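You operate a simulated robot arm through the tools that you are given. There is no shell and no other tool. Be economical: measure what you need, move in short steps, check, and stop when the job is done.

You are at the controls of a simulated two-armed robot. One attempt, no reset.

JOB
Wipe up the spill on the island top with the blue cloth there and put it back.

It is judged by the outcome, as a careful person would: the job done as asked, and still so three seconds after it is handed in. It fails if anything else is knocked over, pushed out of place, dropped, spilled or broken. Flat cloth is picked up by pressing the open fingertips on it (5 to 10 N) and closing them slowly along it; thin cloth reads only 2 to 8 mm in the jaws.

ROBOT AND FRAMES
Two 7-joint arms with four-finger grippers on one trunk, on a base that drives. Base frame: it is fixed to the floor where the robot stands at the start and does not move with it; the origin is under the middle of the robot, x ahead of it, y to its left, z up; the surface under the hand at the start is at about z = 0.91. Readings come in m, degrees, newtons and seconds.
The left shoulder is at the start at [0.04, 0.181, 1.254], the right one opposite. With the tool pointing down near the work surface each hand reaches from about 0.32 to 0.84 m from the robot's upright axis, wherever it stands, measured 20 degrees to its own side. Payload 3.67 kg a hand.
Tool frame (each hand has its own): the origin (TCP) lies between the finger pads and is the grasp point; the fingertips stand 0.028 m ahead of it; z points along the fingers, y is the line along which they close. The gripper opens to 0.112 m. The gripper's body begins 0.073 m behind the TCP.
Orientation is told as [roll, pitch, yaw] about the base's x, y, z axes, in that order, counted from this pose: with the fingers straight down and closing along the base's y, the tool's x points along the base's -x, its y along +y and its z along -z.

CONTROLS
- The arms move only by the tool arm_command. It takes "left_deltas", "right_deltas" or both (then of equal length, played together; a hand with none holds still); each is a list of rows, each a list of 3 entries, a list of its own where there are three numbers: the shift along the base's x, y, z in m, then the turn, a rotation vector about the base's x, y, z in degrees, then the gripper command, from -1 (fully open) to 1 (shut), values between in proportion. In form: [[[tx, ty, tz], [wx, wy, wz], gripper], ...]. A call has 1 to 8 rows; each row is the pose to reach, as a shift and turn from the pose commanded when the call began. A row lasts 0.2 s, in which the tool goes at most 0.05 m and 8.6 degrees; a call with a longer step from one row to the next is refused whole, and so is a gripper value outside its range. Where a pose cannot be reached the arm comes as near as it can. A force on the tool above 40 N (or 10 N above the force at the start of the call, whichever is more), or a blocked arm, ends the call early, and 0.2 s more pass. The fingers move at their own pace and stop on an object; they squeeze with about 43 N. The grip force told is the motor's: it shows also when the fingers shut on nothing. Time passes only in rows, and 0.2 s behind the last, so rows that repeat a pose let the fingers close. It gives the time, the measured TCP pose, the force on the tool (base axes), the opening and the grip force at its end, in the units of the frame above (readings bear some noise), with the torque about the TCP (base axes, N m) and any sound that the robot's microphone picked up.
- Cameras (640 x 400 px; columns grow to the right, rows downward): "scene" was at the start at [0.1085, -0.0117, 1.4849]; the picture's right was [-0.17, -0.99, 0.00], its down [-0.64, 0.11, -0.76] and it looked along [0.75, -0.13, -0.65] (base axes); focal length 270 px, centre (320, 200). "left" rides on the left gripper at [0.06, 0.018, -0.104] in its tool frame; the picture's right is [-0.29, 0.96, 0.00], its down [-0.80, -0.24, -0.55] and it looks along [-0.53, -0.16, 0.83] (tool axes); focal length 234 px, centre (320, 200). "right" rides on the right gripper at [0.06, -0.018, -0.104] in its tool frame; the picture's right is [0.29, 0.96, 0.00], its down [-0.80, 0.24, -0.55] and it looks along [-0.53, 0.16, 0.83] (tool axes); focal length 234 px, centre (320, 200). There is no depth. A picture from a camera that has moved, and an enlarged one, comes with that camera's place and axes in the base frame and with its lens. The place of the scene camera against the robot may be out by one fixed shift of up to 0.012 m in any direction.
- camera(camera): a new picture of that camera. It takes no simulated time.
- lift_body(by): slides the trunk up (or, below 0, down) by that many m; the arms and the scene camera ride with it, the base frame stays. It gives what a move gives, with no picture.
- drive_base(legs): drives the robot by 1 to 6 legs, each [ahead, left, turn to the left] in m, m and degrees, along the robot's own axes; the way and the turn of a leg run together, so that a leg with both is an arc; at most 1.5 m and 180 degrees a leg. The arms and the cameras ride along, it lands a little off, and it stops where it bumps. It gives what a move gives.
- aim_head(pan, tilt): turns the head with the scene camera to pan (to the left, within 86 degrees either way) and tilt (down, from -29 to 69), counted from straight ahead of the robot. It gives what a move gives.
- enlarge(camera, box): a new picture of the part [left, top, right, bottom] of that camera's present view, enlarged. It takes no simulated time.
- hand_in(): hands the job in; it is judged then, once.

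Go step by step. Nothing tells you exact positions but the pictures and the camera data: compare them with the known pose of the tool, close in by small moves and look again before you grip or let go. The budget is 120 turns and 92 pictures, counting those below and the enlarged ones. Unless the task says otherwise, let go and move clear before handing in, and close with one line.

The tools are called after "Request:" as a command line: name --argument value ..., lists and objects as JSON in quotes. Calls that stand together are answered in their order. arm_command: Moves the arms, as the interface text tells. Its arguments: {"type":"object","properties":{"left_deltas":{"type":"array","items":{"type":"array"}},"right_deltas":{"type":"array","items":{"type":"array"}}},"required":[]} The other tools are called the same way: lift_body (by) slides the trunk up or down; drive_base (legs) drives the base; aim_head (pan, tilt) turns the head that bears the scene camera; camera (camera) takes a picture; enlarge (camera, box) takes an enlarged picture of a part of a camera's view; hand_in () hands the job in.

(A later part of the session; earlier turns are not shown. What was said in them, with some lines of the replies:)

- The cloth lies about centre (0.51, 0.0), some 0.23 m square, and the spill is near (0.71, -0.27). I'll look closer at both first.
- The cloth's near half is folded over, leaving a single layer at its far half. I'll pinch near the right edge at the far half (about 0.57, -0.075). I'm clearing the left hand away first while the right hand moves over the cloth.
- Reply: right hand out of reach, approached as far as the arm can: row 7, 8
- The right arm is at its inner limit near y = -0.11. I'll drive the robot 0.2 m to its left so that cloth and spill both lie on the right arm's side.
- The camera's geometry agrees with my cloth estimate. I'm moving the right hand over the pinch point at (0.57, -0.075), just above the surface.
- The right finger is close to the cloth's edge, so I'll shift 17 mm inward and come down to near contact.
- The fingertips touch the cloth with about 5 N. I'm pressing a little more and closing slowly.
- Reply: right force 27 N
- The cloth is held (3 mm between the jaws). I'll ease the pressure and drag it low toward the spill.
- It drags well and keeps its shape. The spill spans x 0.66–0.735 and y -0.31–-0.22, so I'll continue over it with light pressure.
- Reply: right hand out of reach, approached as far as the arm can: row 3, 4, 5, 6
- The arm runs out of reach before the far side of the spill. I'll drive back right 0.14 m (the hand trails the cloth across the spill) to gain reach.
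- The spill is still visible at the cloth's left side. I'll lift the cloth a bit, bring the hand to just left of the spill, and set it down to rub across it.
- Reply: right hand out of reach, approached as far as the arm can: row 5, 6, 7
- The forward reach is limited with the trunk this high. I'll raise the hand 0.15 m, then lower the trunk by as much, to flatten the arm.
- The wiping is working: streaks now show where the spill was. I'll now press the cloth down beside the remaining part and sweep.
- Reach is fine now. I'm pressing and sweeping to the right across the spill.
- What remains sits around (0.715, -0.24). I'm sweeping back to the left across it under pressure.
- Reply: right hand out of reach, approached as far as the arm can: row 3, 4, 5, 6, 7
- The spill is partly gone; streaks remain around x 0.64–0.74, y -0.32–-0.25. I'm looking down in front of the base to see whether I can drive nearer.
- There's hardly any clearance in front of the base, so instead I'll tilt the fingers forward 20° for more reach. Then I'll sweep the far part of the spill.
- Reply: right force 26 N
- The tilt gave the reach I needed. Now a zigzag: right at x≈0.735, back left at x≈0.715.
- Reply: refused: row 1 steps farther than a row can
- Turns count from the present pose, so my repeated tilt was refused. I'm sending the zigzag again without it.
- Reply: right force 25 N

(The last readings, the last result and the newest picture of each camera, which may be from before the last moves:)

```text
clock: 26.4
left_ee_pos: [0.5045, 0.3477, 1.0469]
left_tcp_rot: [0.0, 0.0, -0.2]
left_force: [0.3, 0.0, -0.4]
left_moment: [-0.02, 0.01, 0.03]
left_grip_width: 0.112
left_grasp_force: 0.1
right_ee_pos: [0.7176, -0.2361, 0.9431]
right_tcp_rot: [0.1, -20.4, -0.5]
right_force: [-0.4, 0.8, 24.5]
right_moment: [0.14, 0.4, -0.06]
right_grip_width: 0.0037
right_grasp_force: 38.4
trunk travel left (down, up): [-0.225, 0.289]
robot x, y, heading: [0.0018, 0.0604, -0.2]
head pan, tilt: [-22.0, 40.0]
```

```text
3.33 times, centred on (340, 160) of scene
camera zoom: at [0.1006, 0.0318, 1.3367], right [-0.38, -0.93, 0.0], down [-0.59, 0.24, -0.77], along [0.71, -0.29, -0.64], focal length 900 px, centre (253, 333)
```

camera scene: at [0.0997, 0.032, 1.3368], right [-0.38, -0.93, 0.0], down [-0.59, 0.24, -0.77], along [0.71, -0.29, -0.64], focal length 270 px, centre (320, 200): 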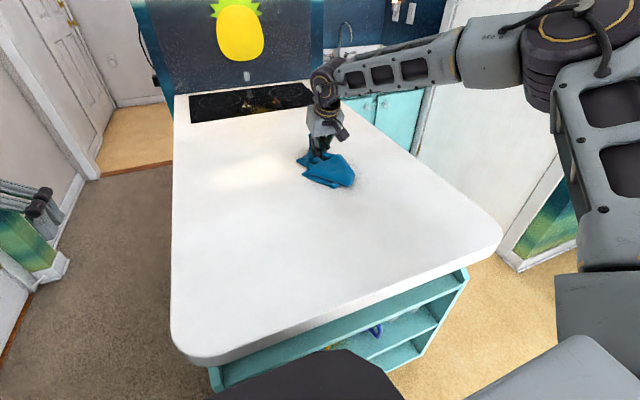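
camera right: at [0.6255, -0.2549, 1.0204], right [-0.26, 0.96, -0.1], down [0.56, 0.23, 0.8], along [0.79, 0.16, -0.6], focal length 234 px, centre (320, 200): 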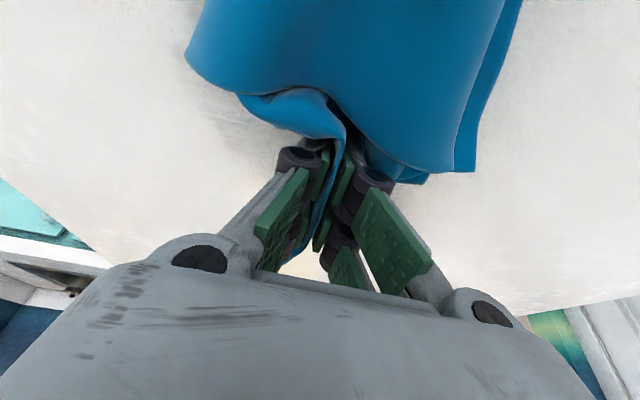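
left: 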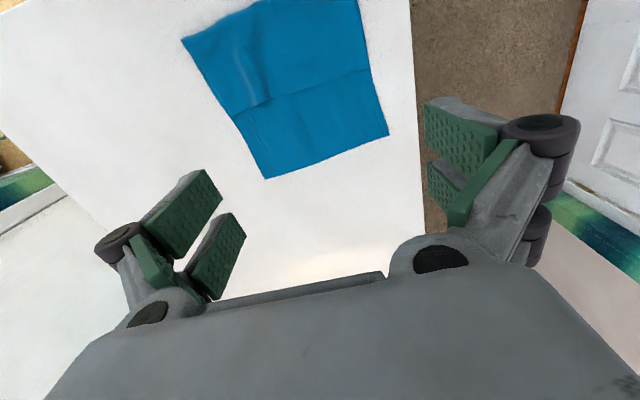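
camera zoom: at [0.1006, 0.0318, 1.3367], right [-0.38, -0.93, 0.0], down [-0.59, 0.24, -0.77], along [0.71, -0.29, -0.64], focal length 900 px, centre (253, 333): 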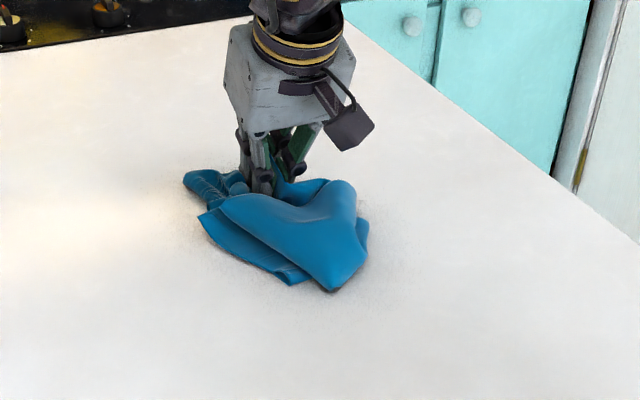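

It's much cleaner already. I'm continuing the zigzag nearer, at x≈0.70 and 0.68.

Request:
arm_command --right_deltas '[[[-0.018, -0.015, 0], [0, 0, 0], 1], [[-0.018, -0.04, 0], [0, 0, 0], 1], [[-0.018, -0.065, 0], [0, 0, 0], 1], [[-0.018, -0.09, 0], [0, 0, 0], 1], [[-0.036, -0.09, 0], [0, 0, 0], 1], [[-0.038, -0.06, 0], [0, 0, 0], 1], [[-0.038, -0.03, 0], [0, 0, 0], 1], [[-0.038, 0, 0], [0, 0, 0], 1]]'

Request:
arm_command --right_deltas '[[[-0.02, -0.01, 0.001], [0, 0, 0], 1], [[-0.02, -0.04, 0.001], [0, 0, 0], 1], [[-0.02, -0.07, 0.001], [0, 0, 0], 1], [[-0.02, -0.1, 0.001], [0, 0, 0], 1], [[-0.02, -0.11, 0.03], [0, 0, 0], 1], [[-0.02, -0.11, 0.07], [0, 0, 0], 1], [[-0.03, -0.07, 0.11], [0, 0, 0], 1], [[-0.04, -0.04, 0.14], [0, 0, 0], 1]]'

Request:
camera --camera "right"

Request:
enlarge --camera "scene" --box '[260, 100, 420, 220]'

```text
clock: 28.2
left_ee_pos: [0.5051, 0.3494, 1.0455]
left_tcp_rot: [-0.1, -0.1, -0.2]
left_force: [-0.2, -0.3, 0.3]
left_moment: [0.0, 0.04, -0.02]
left_grip_width: 0.1117
left_grasp_force: 0.0
right_ee_pos: [0.6798, -0.2375, 0.9422]
right_tcp_rot: [0.1, -20.4, -0.5]
right_force: [0.2, 0.2, 24.7]
right_moment: [0.0, 0.4, -0.02]
right_grip_width: 0.003
right_grasp_force: 38.4
trunk travel left (down, up): [-0.225, 0.289]
robot x, y, heading: [-0.0022, 0.0576, -0.3]
head pan, tilt: [-22.0, 40.0]
```

```text
refused: row 7 steps farther than a row can; nothing moved
```

```text
56 pictures are left
camera right: at [0.5877, -0.2558, 1.0203], right [-0.26, 0.96, -0.1], down [0.56, 0.23, 0.8], along [0.79, 0.15, -0.6], focal length 234 px, centre (320, 200)
```

right: 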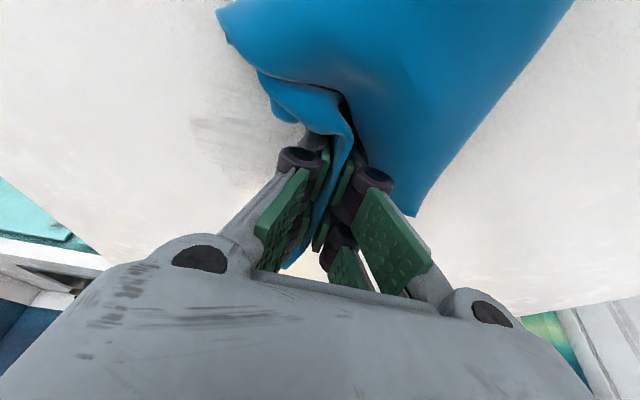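

```text
3.33 times, centred on (340, 160) of scene
camera zoom: at [0.1002, 0.0321, 1.3367], right [-0.38, -0.93, 0.0], down [-0.59, 0.24, -0.77], along [0.71, -0.29, -0.64], focal length 900 px, centre (253, 333)
```

zoom: 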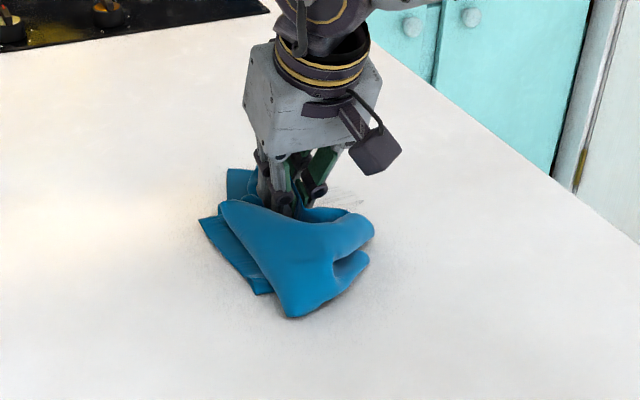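

Faint streaks remain near (0.69, -0.295). I'll sweep nearer at x≈0.66 and back through 0.69, then lift to inspect.

Request:
arm_command --right_deltas '[[[-0.018, -0.01, 0], [0, 0, 0], 1], [[-0.018, -0.04, 0], [0, 0, 0], 1], [[-0.018, -0.07, 0], [0, 0, 0], 1], [[-0.01, -0.1, 0], [0, 0, 0], 1], [[0.015, -0.1, 0], [0, 0, 0], 1], [[0.015, -0.07, 0], [0, 0, 0], 1], [[0.012, -0.04, 0], [0, 0, 0], 1], [[0.01, -0.01, 0], [0, 0, 0], 1]]'

Request:
arm_command --right_deltas '[[[0, 0, 0.03], [0, 0, 0], 1], [[0, 0, 0.07], [0, 0, 0], 1], [[0, 0, 0.11], [0, 0, 0], 1], [[-0.01, 0.03, 0.14], [0, 0, 0], 1], [[-0.02, 0.06, 0.17], [0, 5, 0], 1], [[-0.03, 0.09, 0.19], [0, 10, 0], 1]]'

Request:
camera --camera "right"

Request:
camera --camera "scene"

```text
clock: 30.0
left_ee_pos: [0.5031, 0.3497, 1.046]
left_tcp_rot: [-0.1, -0.1, -0.2]
left_force: [-0.2, -0.5, -0.5]
left_moment: [0.01, -0.01, 0.0]
left_grip_width: 0.112
left_grasp_force: 0.1
right_ee_pos: [0.6888, -0.2483, 0.9432]
right_tcp_rot: [0.1, -20.5, -0.5]
right_force: [-4.9, 0.9, 46.4]
right_moment: [0.49, 0.48, 0.02]
right_grip_width: 0.0041
right_grasp_force: 42.7
trunk travel left (down, up): [-0.225, 0.289]
robot x, y, heading: [0.0032, 0.0595, -0.2]
head pan, tilt: [-22.0, 40.0]
```

```text
clock: 31.4
left_ee_pos: [0.5074, 0.3467, 1.0453]
left_tcp_rot: [0.0, 0.1, -0.3]
left_force: [0.0, -0.9, -1.2]
left_moment: [-0.01, 0.0, -0.02]
left_grip_width: 0.1119
left_grasp_force: 0.0
right_ee_pos: [0.664, -0.1593, 1.1287]
right_tcp_rot: [0.0, -10.2, -0.5]
right_force: [0.7, 1.1, -1.3]
right_moment: [-0.02, 0.0, -0.04]
right_grip_width: 0.0043
right_grasp_force: 42.1
trunk travel left (down, up): [-0.225, 0.289]
robot x, y, heading: [0.0034, 0.0581, -0.3]
head pan, tilt: [-22.0, 40.0]
```

```text
54 pictures are left
camera right: at [0.5868, -0.1773, 1.2213], right [-0.27, 0.96, -0.05], down [0.69, 0.23, 0.69], along [0.67, 0.15, -0.73], focal length 234 px, centre (320, 200)
```

right: 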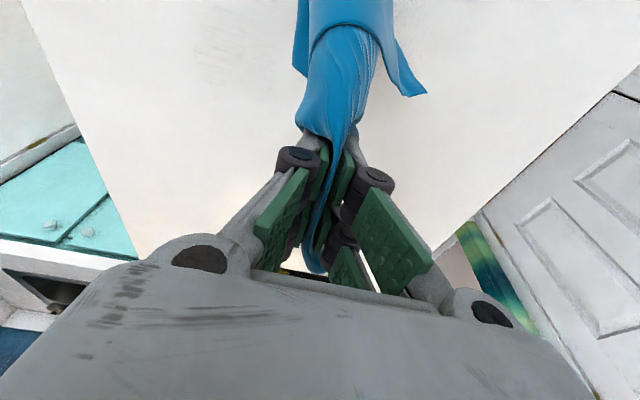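

```text
53 pictures are left
camera scene: at [0.1043, 0.0309, 1.3363], right [-0.38, -0.93, 0.0], down [-0.6, 0.24, -0.77], along [0.71, -0.29, -0.64], focal length 270 px, centre (320, 200)
```

scene: 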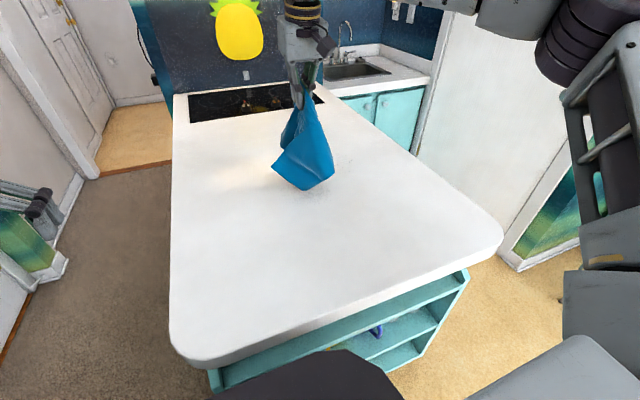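

Request:
enlarge --camera "scene" --box '[290, 110, 410, 200]'

Request:
enlarge --camera "right" --box '[140, 0, 300, 100]'

```text
4.44 times, centred on (350, 155) of scene
camera zoom: at [0.1043, 0.0309, 1.3363], right [-0.38, -0.93, 0.0], down [-0.6, 0.24, -0.77], along [0.71, -0.29, -0.64], focal length 1200 px, centre (187, 400)
```

zoom: 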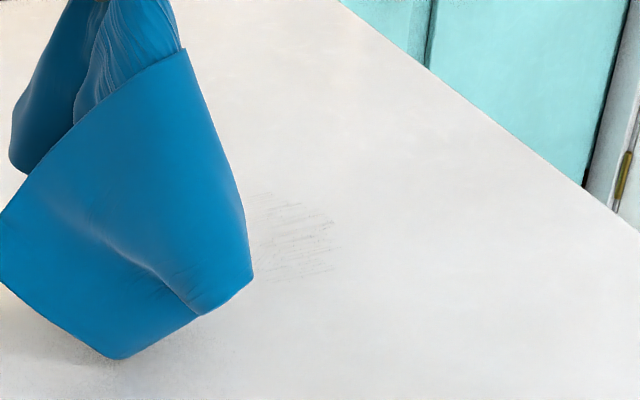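

```text
4.00 times, centred on (220, 50) of right
camera zoom: at [0.5868, -0.1773, 1.2213], right [-0.27, 0.96, -0.05], down [0.69, 0.23, 0.69], along [0.67, 0.15, -0.73], focal length 937 px, centre (720, 800)
```

zoom: 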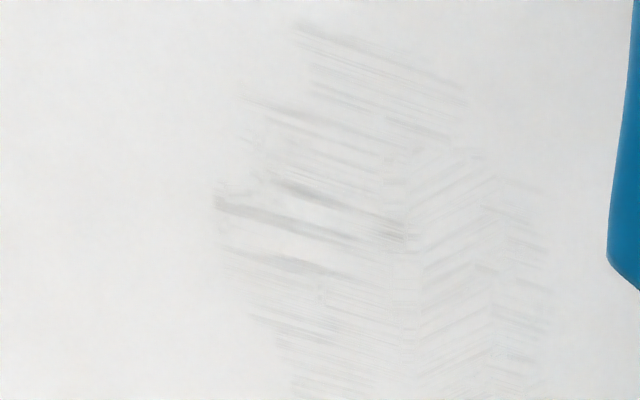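

Only very faint streaks are left (x 0.64–0.74, y -0.32–-0.225). I'll go back down and make another set of strokes between the earlier lines.

Request:
arm_command --right_deltas '[[[0.01, -0.03, -0.02], [0, -5, 0], 1], [[0.02, -0.06, -0.05], [0, -10, 0], 1], [[0.04, -0.07, -0.09], [0, -10, 0], 1], [[0.06, -0.07, -0.13], [0, -10, 0], 1], [[0.065, -0.07, -0.165], [0, -10, 0], 1], [[0.065, -0.07, -0.185], [0, -10, 0], 1]]'

Request:
arm_command --right_deltas '[[[0, 0, -0.001], [0, 0, 0], 1], [[0, -0.025, -0.001], [0, 0, 0], 1], [[0, -0.05, -0.001], [0, 0, 0], 1], [[0, -0.075, -0.001], [0, 0, 0], 1], [[0, -0.1, -0.001], [0, 0, 0], 1], [[-0.02, -0.1, -0.001], [0, 0, 0], 1], [[-0.02, -0.065, -0.001], [0, 0, 0], 1], [[-0.02, -0.03, -0.001], [0, 0, 0], 1]]'

Request:
arm_command --right_deltas '[[[0, 0.025, 0], [0, 0, 0], 1], [[-0.018, 0.02, 0], [0, 0, 0], 1], [[-0.018, -0.01, 0], [0, 0, 0], 1], [[-0.018, -0.04, 0], [0, 0, 0], 1], [[-0.018, -0.07, 0], [0, 0, 0], 1], [[-0.036, -0.07, 0], [0, 0, 0], 1], [[-0.036, -0.035, 0], [0, 0, 0], 1], [[-0.036, 0, 0], [0, 0, 0], 1]]'

Request:
camera --camera "right"

```text
clock: 32.8
left_ee_pos: [0.507, 0.348, 1.0446]
left_tcp_rot: [0.1, 0.0, -0.1]
left_force: [-0.3, -0.1, -0.1]
left_moment: [0.0, 0.0, 0.02]
left_grip_width: 0.1121
left_grasp_force: 0.0
right_ee_pos: [0.7272, -0.2307, 0.9457]
right_tcp_rot: [0.1, -20.3, -0.5]
right_force: [-1.3, 0.5, 2.5]
right_moment: [-0.15, -0.03, -0.05]
right_grip_width: 0.0018
right_grasp_force: 36.8
trunk travel left (down, up): [-0.225, 0.289]
robot x, y, heading: [-0.0022, 0.0647, -0.3]
head pan, tilt: [-22.0, 40.0]
```

```text
clock: 34.6
left_ee_pos: [0.5058, 0.3493, 1.0461]
left_tcp_rot: [-0.1, 0.0, -0.1]
left_force: [-0.4, -0.1, 0.0]
left_moment: [-0.01, 0.02, 0.01]
left_grip_width: 0.1122
left_grasp_force: 0.0
right_ee_pos: [0.7046, -0.2616, 0.9456]
right_tcp_rot: [0.0, -20.2, -0.5]
right_force: [-0.8, 0.9, 4.5]
right_moment: [-0.05, 0.06, -0.01]
right_grip_width: 0.0028
right_grasp_force: 38.0
trunk travel left (down, up): [-0.225, 0.289]
robot x, y, heading: [-0.0028, 0.0584, -0.4]
head pan, tilt: [-22.0, 40.0]
```

```text
clock: 36.4
left_ee_pos: [0.5064, 0.3478, 1.0448]
left_tcp_rot: [-0.1, -0.1, -0.2]
left_force: [-0.7, 0.6, 0.2]
left_moment: [0.01, 0.0, 0.04]
left_grip_width: 0.1117
left_grasp_force: 0.0
right_ee_pos: [0.6697, -0.2608, 0.9445]
right_tcp_rot: [-0.1, -20.2, -0.6]
right_force: [1.4, 0.3, -0.1]
right_moment: [0.02, 0.05, -0.01]
right_grip_width: 0.0039
right_grasp_force: 39.7
trunk travel left (down, up): [-0.225, 0.289]
robot x, y, heading: [-0.001, 0.0556, -0.3]
head pan, tilt: [-22.0, 40.0]
```

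```text
50 pictures are left
camera right: at [0.5785, -0.279, 1.0224], right [-0.26, 0.96, -0.1], down [0.56, 0.23, 0.8], along [0.79, 0.15, -0.6], focal length 234 px, centre (320, 200)
```

right: 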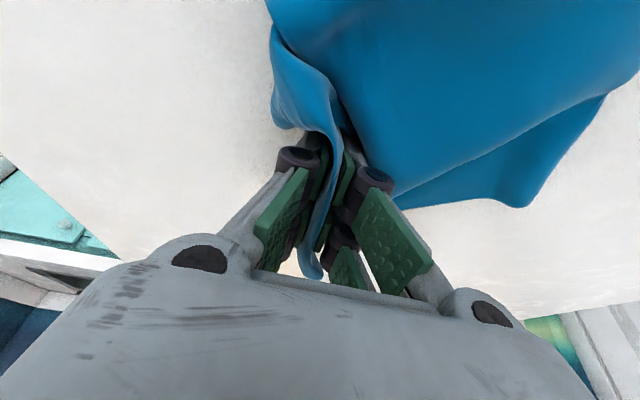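

Pressure dropped a little in those strokes. One more set, pressing slightly harder, from x≈0.655 out to 0.70.

Request:
arm_command --right_deltas '[[[-0.015, 0.01, -0.003], [0, 0, 0], 1], [[-0.015, -0.025, -0.003], [0, 0, 0], 1], [[-0.015, -0.06, -0.003], [0, 0, 0], 1], [[0.012, -0.065, -0.003], [0, 0, 0], 1], [[0.012, -0.03, -0.003], [0, 0, 0], 1], [[0.012, 0.01, -0.003], [0, 0, 0], 1], [[0.03, 0.01, -0.003], [0, 0, 0], 1], [[0.03, -0.03, -0.003], [0, 0, 0], 1]]'

Request:
arm_command --right_deltas '[[[0, -0.035, 0], [0, 0, 0], 1], [[0.025, -0.035, 0], [0, 0, 0], 1], [[0.025, 0, 0], [0, 0, 0], 1], [[0.025, 0.035, 0], [0, 0, 0], 1], [[-0.01, 0.035, 0], [0, 0, 0], 1], [[-0.01, 0, 0], [0, 0, 0], 1], [[-0.01, -0.03, 0], [0, 0, 0], 1], [[-0.02, -0.035, 0.02], [0, 0, 0], 1]]'

Request:
arm_command --right_deltas '[[[0, 0.02, 0.03], [0, 0, 0], 1], [[0, 0.04, 0.07], [0, 0, 0], 1], [[0, 0.06, 0.11], [0, 0, 0], 1], [[-0.01, 0.09, 0.14], [0, 0, 0], 1], [[-0.02, 0.12, 0.17], [0, 5, 0], 1], [[-0.03, 0.15, 0.19], [0, 10, 0], 1]]'

Request:
enlarge --camera "scene" --box '[270, 110, 410, 210]'

Request:
enlarge --camera "right" --box '[100, 0, 300, 120]'

```text
clock: 38.2
left_ee_pos: [0.5045, 0.3456, 1.0457]
left_tcp_rot: [0.0, -0.1, -0.2]
left_force: [0.5, -0.8, 0.8]
left_moment: [0.03, 0.02, -0.02]
left_grip_width: 0.1119
left_grasp_force: 0.0
right_ee_pos: [0.6996, -0.2914, 0.9433]
right_tcp_rot: [0.1, -20.5, -0.4]
right_force: [-1.8, -1.4, 20.0]
right_moment: [0.65, 0.23, 0.1]
right_grip_width: 0.0035
right_grasp_force: 45.3
trunk travel left (down, up): [-0.225, 0.289]
robot x, y, heading: [0.0006, 0.0575, -0.0]
head pan, tilt: [-22.0, 40.0]
```

```text
clock: 40.0
left_ee_pos: [0.506, 0.3462, 1.0457]
left_tcp_rot: [0.0, 0.0, -0.2]
left_force: [0.0, -0.5, -0.1]
left_moment: [0.02, -0.05, -0.01]
left_grip_width: 0.112
left_grasp_force: 0.0
right_ee_pos: [0.6779, -0.3276, 0.9576]
right_tcp_rot: [-0.1, -20.0, -0.5]
right_force: [-0.5, -0.7, 0.8]
right_moment: [-0.02, 0.02, 0.0]
right_grip_width: 0.0024
right_grasp_force: 38.2
trunk travel left (down, up): [-0.225, 0.289]
robot x, y, heading: [0.0013, 0.0629, -0.2]
head pan, tilt: [-22.0, 40.0]
```

```text
clock: 41.4
left_ee_pos: [0.5066, 0.3476, 1.045]
left_tcp_rot: [0.0, 0.1, -0.4]
left_force: [0.7, 0.7, -0.3]
left_moment: [-0.01, 0.02, -0.01]
left_grip_width: 0.1119
left_grasp_force: 0.1
right_ee_pos: [0.6508, -0.1756, 1.1517]
right_tcp_rot: [0.0, -10.1, -0.6]
right_force: [-0.2, -0.6, -0.1]
right_moment: [0.05, 0.02, 0.0]
right_grip_width: 0.0022
right_grasp_force: 38.7
trunk travel left (down, up): [-0.225, 0.289]
robot x, y, heading: [-0.0014, 0.063, -0.4]
head pan, tilt: [-22.0, 40.0]
```

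```text
4.00 times, centred on (340, 160) of scene
camera zoom: at [0.1039, 0.0306, 1.3364], right [-0.38, -0.93, 0.0], down [-0.6, 0.24, -0.77], along [0.71, -0.29, -0.64], focal length 1080 px, centre (240, 360)
```

zoom: 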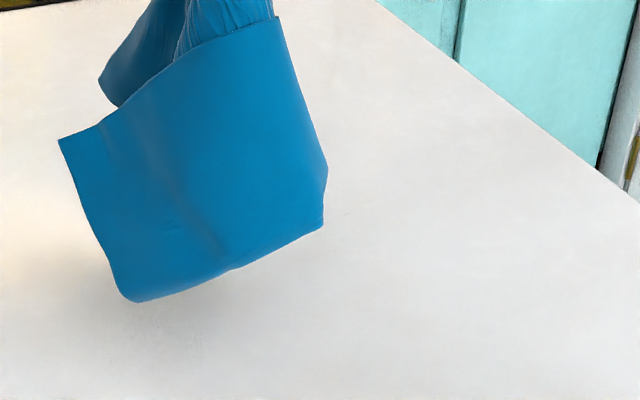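

```text
3.20 times, centred on (200, 60) of right
camera zoom: at [0.5738, -0.1926, 1.2439], right [-0.28, 0.96, -0.05], down [0.69, 0.23, 0.68], along [0.67, 0.15, -0.73], focal length 749 px, centre (704, 648)
```

zoom: 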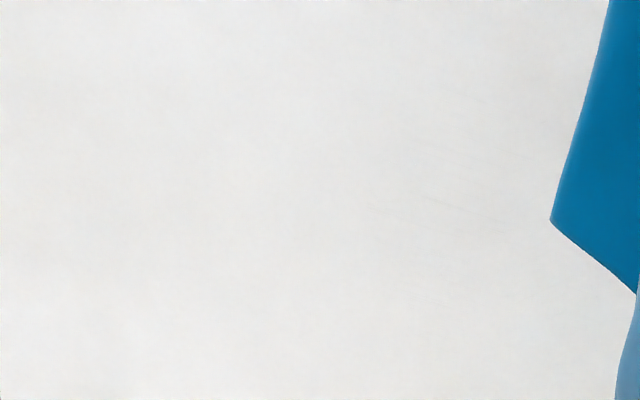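

The spill spot looks clean now. I'll raise the cloth, straighten the tool, and drive left so the right arm can lay the cloth back in its place.

Request:
arm_command --right_deltas '[[[-0.03, 0, 0.02], [0, 5, 0], 1], [[-0.07, 0, 0.04], [0, 10, 0], 1], [[-0.11, 0, 0.05], [0, 10, 0], 1], [[-0.15, 0, 0.05], [0, 10, 0], 1]]'

Request:
drive_base --legs '[[0, 0.25, 0]]'

Request:
aim_head --pan -25 --tilt 45

Request:
camera --camera "scene"

Request:
camera --camera "right"

```text
clock: 42.4
left_ee_pos: [0.5058, 0.3465, 1.0464]
left_tcp_rot: [0.0, -0.1, -0.2]
left_force: [-0.7, 0.4, 0.4]
left_moment: [0.03, 0.0, -0.02]
left_grip_width: 0.112
left_grasp_force: 0.1
right_ee_pos: [0.5004, -0.1757, 1.2024]
right_tcp_rot: [-0.1, -0.2, -0.5]
right_force: [-0.6, 0.0, 5.4]
right_moment: [0.04, -0.03, -0.02]
right_grip_width: 0.0042
right_grasp_force: 40.2
trunk travel left (down, up): [-0.225, 0.289]
robot x, y, heading: [-0.0022, 0.0597, -0.1]
head pan, tilt: [-22.0, 40.0]
```

```text
clock: 44.2
left_ee_pos: [0.5066, 0.5978, 1.0462]
left_tcp_rot: [0.0, 0.0, -0.2]
left_force: [0.8, 0.4, 0.0]
left_moment: [-0.03, 0.03, 0.0]
left_grip_width: 0.1118
left_grasp_force: 0.1
right_ee_pos: [0.5002, 0.0763, 1.2026]
right_tcp_rot: [-0.1, -0.2, -0.5]
right_force: [-0.4, 0.5, -1.7]
right_moment: [0.04, 0.02, -0.03]
right_grip_width: 0.0041
right_grasp_force: 42.9
trunk travel left (down, up): [-0.225, 0.289]
robot x, y, heading: [0.0031, 0.311, -0.0]
head pan, tilt: [-22.0, 40.0]
```

```text
clock: 44.9
left_ee_pos: [0.507, 0.5982, 1.0451]
left_tcp_rot: [0.0, 0.0, -0.4]
left_force: [-0.4, 0.9, 0.4]
left_moment: [0.0, 0.01, -0.03]
left_grip_width: 0.112
left_grasp_force: 0.1
right_ee_pos: [0.5018, 0.0755, 1.2022]
right_tcp_rot: [0.0, -0.2, -0.4]
right_force: [0.1, 0.5, -4.8]
right_moment: [0.01, -0.01, -0.02]
right_grip_width: 0.0037
right_grasp_force: 35.6
trunk travel left (down, up): [-0.225, 0.289]
robot x, y, heading: [0.0042, 0.31, -0.2]
head pan, tilt: [-25.0, 45.0]
```

```text
47 pictures are left
camera scene: at [0.0991, 0.2794, 1.3292], right [-0.43, -0.9, 0.0], down [-0.64, 0.3, -0.71], along [0.64, -0.3, -0.71], focal length 270 px, centre (320, 200)
```

scene: 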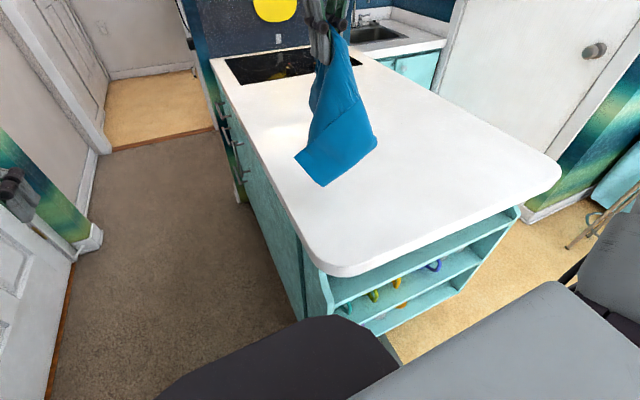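

```text
46 pictures are left
camera right: at [0.4419, 0.0581, 1.3062], right [-0.28, 0.96, 0.0], down [0.8, 0.23, 0.56], along [0.53, 0.15, -0.83], focal length 234 px, centre (320, 200)
```

right: 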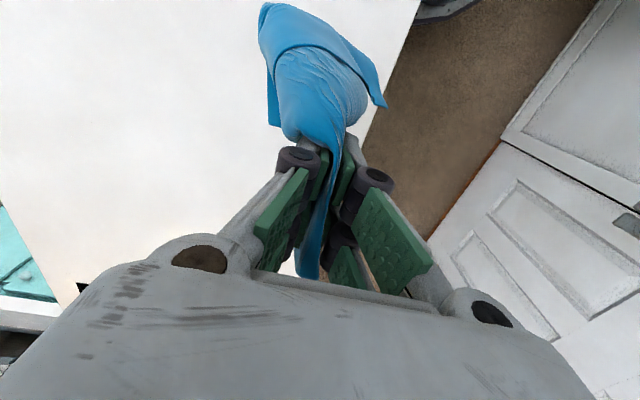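

The cloth hangs clear. I'm moving it over the near-left part of its old place and lowering until its lower end touches; I'll also check the spill area.

Request:
arm_command --right_deltas '[[[-0.03, 0, 0], [0, 0, 0], 1], [[-0.07, -0.005, 0], [0, 0, 0], 1], [[-0.072, -0.005, -0.03], [0, 0, 0], 1], [[-0.072, -0.005, -0.055], [0, 0, 0], 1]]'

Request:
camera --camera "scene"

Request:
enlarge --camera "scene" --box '[340, 80, 460, 160]'

```text
clock: 45.9
left_ee_pos: [0.5069, 0.5977, 1.0447]
left_tcp_rot: [0.0, 0.0, -0.2]
left_force: [0.6, 0.2, -0.2]
left_moment: [0.0, 0.01, -0.02]
left_grip_width: 0.112
left_grasp_force: 0.1
right_ee_pos: [0.4263, 0.0696, 1.1451]
right_tcp_rot: [-0.1, -0.2, -0.5]
right_force: [-0.7, -0.7, 2.0]
right_moment: [-0.05, -0.06, -0.02]
right_grip_width: 0.0033
right_grasp_force: 38.9
trunk travel left (down, up): [-0.225, 0.289]
robot x, y, heading: [-0.001, 0.3128, -0.1]
head pan, tilt: [-25.0, 45.0]
```

```text
45 pictures are left
camera scene: at [0.0988, 0.2784, 1.3292], right [-0.43, -0.9, 0.0], down [-0.64, 0.3, -0.71], along [0.64, -0.3, -0.71], focal length 270 px, centre (320, 200)
```

scene: 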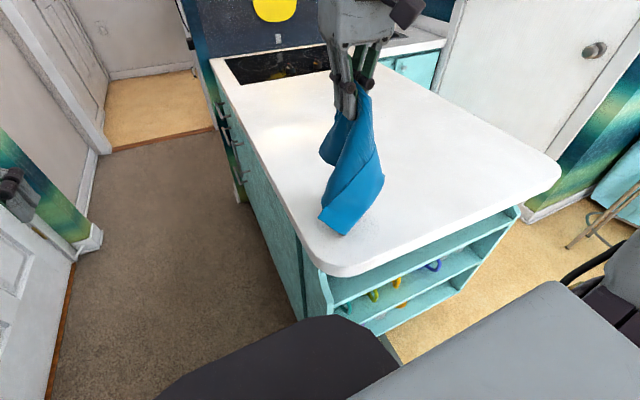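

```text
5.00 times, centred on (400, 120) of scene
camera zoom: at [0.0988, 0.2784, 1.3292], right [-0.43, -0.9, 0.0], down [-0.64, 0.3, -0.71], along [0.64, -0.3, -0.71], focal length 1350 px, centre (-80, 600)
```

zoom: 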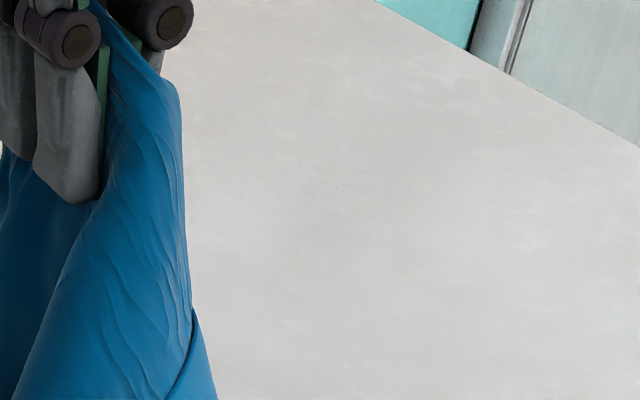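

The spill area shows clean apart from a few hardly visible specks. The cloth's lower end is at about (0.37, 0.10), as I want; I'm laying it down in an arc toward the far right.

Request:
arm_command --right_deltas '[[[0.022, -0.021, -0.02], [0, 0, 0], 1], [[0.043, -0.042, -0.035], [0, 0, 0], 1], [[0.065, -0.063, -0.055], [0, 0, 0], 1], [[0.086, -0.083, -0.08], [0, 0, 0], 1], [[0.104, -0.1, -0.11], [0, 0, 0], 1], [[0.119, -0.115, -0.14], [0, 0, 0], 1]]'

Request:
camera --camera "scene"

Request:
camera --camera "right"

```text
clock: 47.3
left_ee_pos: [0.5088, 0.5971, 1.0455]
left_tcp_rot: [-0.1, 0.0, -0.3]
left_force: [0.3, -0.7, -0.1]
left_moment: [0.05, 0.02, 0.0]
left_grip_width: 0.1119
left_grasp_force: 0.0
right_ee_pos: [0.5495, -0.0441, 1.0054]
right_tcp_rot: [-0.1, -0.2, -0.5]
right_force: [0.5, -1.4, 0.9]
right_moment: [0.05, 0.05, 0.01]
right_grip_width: 0.0021
right_grasp_force: 38.0
trunk travel left (down, up): [-0.225, 0.289]
robot x, y, heading: [-0.0012, 0.3114, -0.2]
head pan, tilt: [-25.0, 45.0]
```

```text
43 pictures are left
camera scene: at [0.1001, 0.2782, 1.3291], right [-0.43, -0.9, 0.0], down [-0.64, 0.3, -0.71], along [0.64, -0.3, -0.71], focal length 270 px, centre (320, 200)
```

scene: 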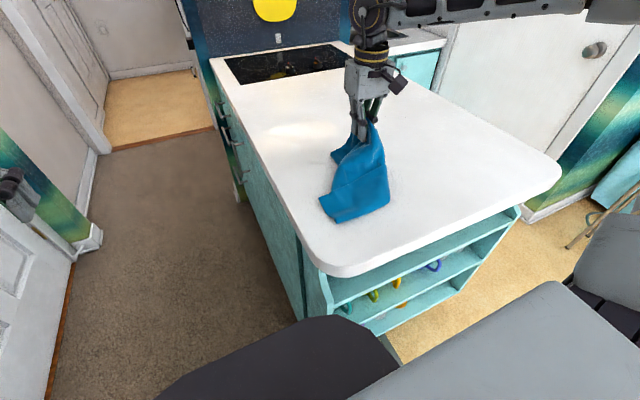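

```text
42 pictures are left
camera right: at [0.4901, -0.062, 1.1099], right [-0.28, 0.96, 0.0], down [0.8, 0.23, 0.56], along [0.53, 0.15, -0.83], focal length 234 px, centre (320, 200)
```

right: 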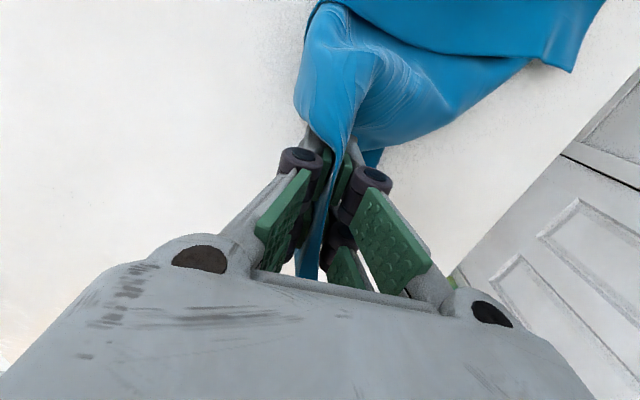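

It's laying out well, with its near-left corner at about (0.41, 0.11). Finishing the lowering now.

Request:
arm_command --right_deltas '[[[0.008, -0.008, -0.025], [0, 0, 0], 1], [[0.014, -0.014, -0.045], [0, 0, 0], 1], [[0.016, -0.018, -0.062], [0, 0, 0], 1], [[0.016, -0.018, -0.062], [0, 0, 0], 1]]'

Request:
camera --camera "scene"

Request:
camera --camera "right"

```text
clock: 48.3
left_ee_pos: [0.5075, 0.5977, 1.0453]
left_tcp_rot: [0.0, 0.0, -0.3]
left_force: [-1.2, 0.9, 0.0]
left_moment: [0.0, 0.01, 0.01]
left_grip_width: 0.1123
left_grasp_force: 0.1
right_ee_pos: [0.566, -0.0614, 0.9461]
right_tcp_rot: [-0.1, -0.2, -0.4]
right_force: [-0.1, -2.2, 3.3]
right_moment: [-0.04, -0.05, -0.01]
right_grip_width: 0.0016
right_grasp_force: 38.5
trunk travel left (down, up): [-0.225, 0.289]
robot x, y, heading: [0.0007, 0.3104, -0.4]
head pan, tilt: [-25.0, 45.0]
```

```text
41 pictures are left
camera scene: at [0.099, 0.279, 1.3292], right [-0.43, -0.9, 0.0], down [-0.64, 0.3, -0.71], along [0.64, -0.3, -0.71], focal length 270 px, centre (320, 200)
```

scene: 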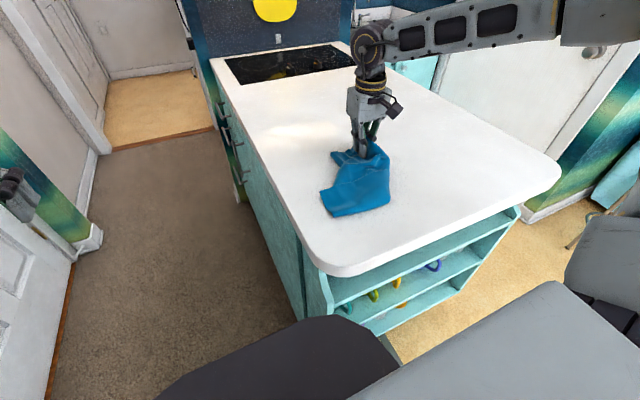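

```text
40 pictures are left
camera right: at [0.5053, -0.0798, 1.0492], right [-0.28, 0.96, 0.0], down [0.8, 0.23, 0.56], along [0.53, 0.15, -0.83], focal length 234 px, centre (320, 200)
```

right: 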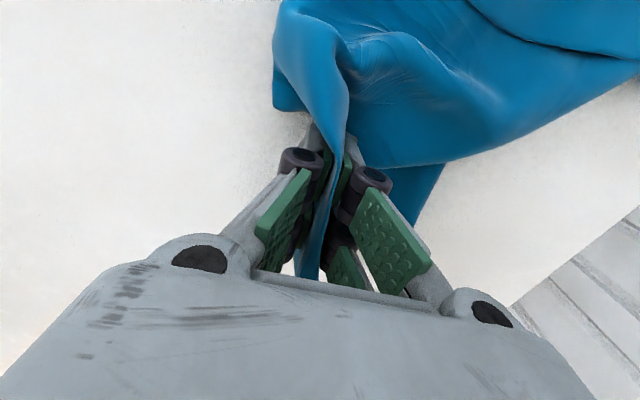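

The cloth is down in its old place. I'll open the fingers moderately and lift straight up.

Request:
arm_command --right_deltas '[[[0, 0, 0], [0, 0, 0], 0.7], [[0, 0, 0], [0, 0, 0], 0.4], [[0, 0, 0], [0, 0, 0], 0.2], [[0, 0, 0.02], [0, 0, 0], 0.2], [[0, 0, 0.06], [0, 0, 0], 0.2], [[0, 0, 0.1], [0, 0, 0], 0.2], [[0, 0, 0.14], [0, 0, 0], 0.2]]'

Request:
camera --camera "scene"

Request:
camera --camera "right"

```text
clock: 49.9
left_ee_pos: [0.5057, 0.5984, 1.0465]
left_tcp_rot: [0.0, 0.1, -0.2]
left_force: [0.3, -0.2, -0.6]
left_moment: [-0.01, 0.0, -0.01]
left_grip_width: 0.1119
left_grasp_force: 0.0
right_ee_pos: [0.562, -0.0629, 1.0859]
right_tcp_rot: [0.0, -0.2, -0.6]
right_force: [-0.5, -0.4, 0.9]
right_moment: [0.0, -0.02, 0.02]
right_grip_width: 0.0444
right_grasp_force: 0.0
trunk travel left (down, up): [-0.225, 0.289]
robot x, y, heading: [0.0018, 0.3115, -0.5]
head pan, tilt: [-25.0, 45.0]
```

```text
39 pictures are left
camera scene: at [0.0984, 0.2794, 1.3293], right [-0.43, -0.9, 0.0], down [-0.64, 0.3, -0.71], along [0.64, -0.3, -0.71], focal length 270 px, centre (320, 200)
```

scene: 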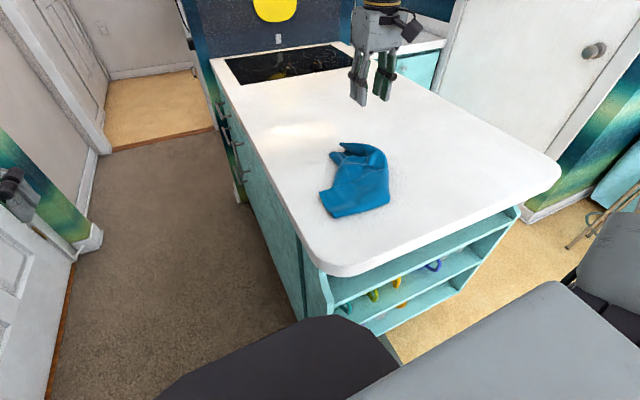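

```text
38 pictures are left
camera right: at [0.5031, -0.0801, 1.1908], right [-0.28, 0.96, 0.0], down [0.8, 0.23, 0.56], along [0.53, 0.15, -0.83], focal length 234 px, centre (320, 200)
```

right: 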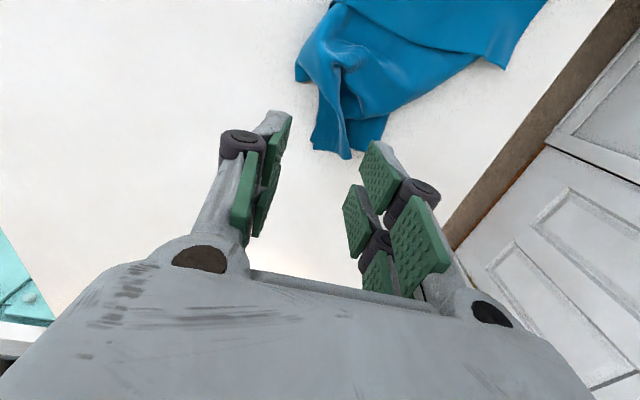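

The cloth's centre is back at about (0.50, 0.0), a bit rumpled at its far end. I'll look closely at it and at the wiped area.

Request:
enlarge --camera "scene" --box '[300, 120, 420, 230]'

Request:
enlarge --camera "scene" --box '[370, 90, 450, 140]'

```text
3.64 times, centred on (360, 175) of scene
camera zoom: at [0.0984, 0.2794, 1.3293], right [-0.43, -0.9, 0.0], down [-0.64, 0.3, -0.71], along [0.64, -0.3, -0.71], focal length 982 px, centre (174, 291)
```

zoom: 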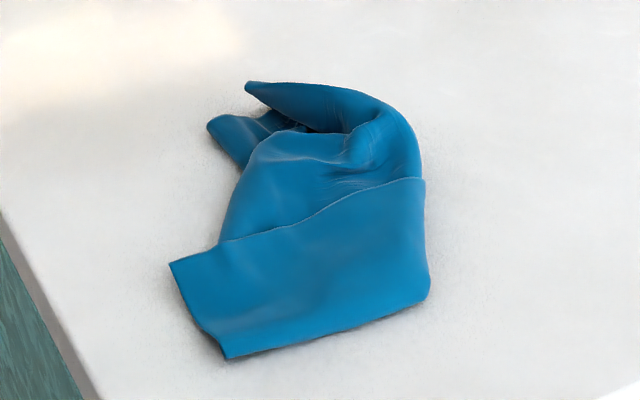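

```text
8.00 times, centred on (410, 115) of scene
camera zoom: at [0.0984, 0.2794, 1.3293], right [-0.43, -0.9, 0.0], down [-0.64, 0.3, -0.71], along [0.64, -0.3, -0.71], focal length 2160 px, centre (-400, 880)
```

zoom: 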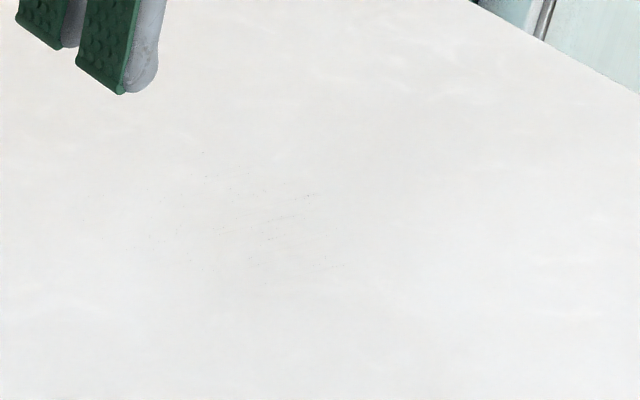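

The counter is clean, nothing else was disturbed, and the cloth is back in its place. I'm raising the hand well clear.

Request:
arm_command --right_deltas '[[[0, -0.03, 0.03], [0, 0, 0], 0], [[0, -0.06, 0.06], [0, 0, 0], -0.5], [[0, -0.09, 0.09], [0, 0, 0], -1], [[0, -0.12, 0.11], [0, 0, 0], -1]]'

Request:
camera --camera "scene"

```text
clock: 50.9
left_ee_pos: [0.5074, 0.5974, 1.0449]
left_tcp_rot: [0.1, 0.0, -0.2]
left_force: [0.6, -0.4, -0.4]
left_moment: [0.03, 0.01, 0.0]
left_grip_width: 0.1121
left_grasp_force: 0.1
right_ee_pos: [0.5641, -0.1837, 1.1924]
right_tcp_rot: [0.1, -0.1, -0.5]
right_force: [0.3, -0.3, 0.7]
right_moment: [0.04, -0.01, -0.02]
right_grip_width: 0.1122
right_grasp_force: 0.1
trunk travel left (down, up): [-0.225, 0.289]
robot x, y, heading: [0.0001, 0.3111, -0.1]
head pan, tilt: [-25.0, 45.0]
```

```text
35 pictures are left
camera scene: at [0.0996, 0.2771, 1.329], right [-0.43, -0.9, 0.0], down [-0.64, 0.3, -0.71], along [0.64, -0.3, -0.71], focal length 270 px, centre (320, 200)
```

scene: 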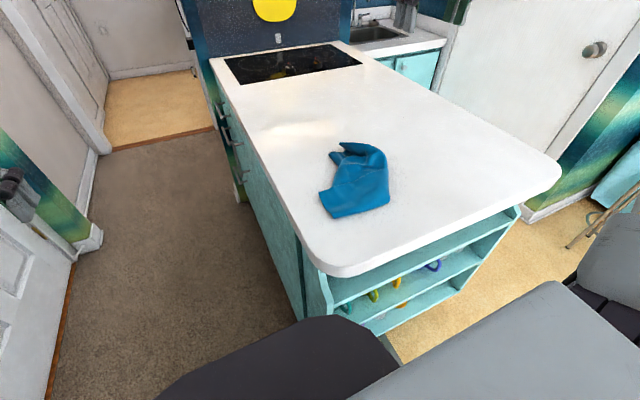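

The spill is gone, the cloth rests in its old place and both hands are clear, so I'm handing in.

Request:
hand_in

```text
The job is handed in.
```

I wiped up the spill, leaving only a few barely visible specks, and put the blue cloth back where it lay; it's a bit rumpled at its far end.
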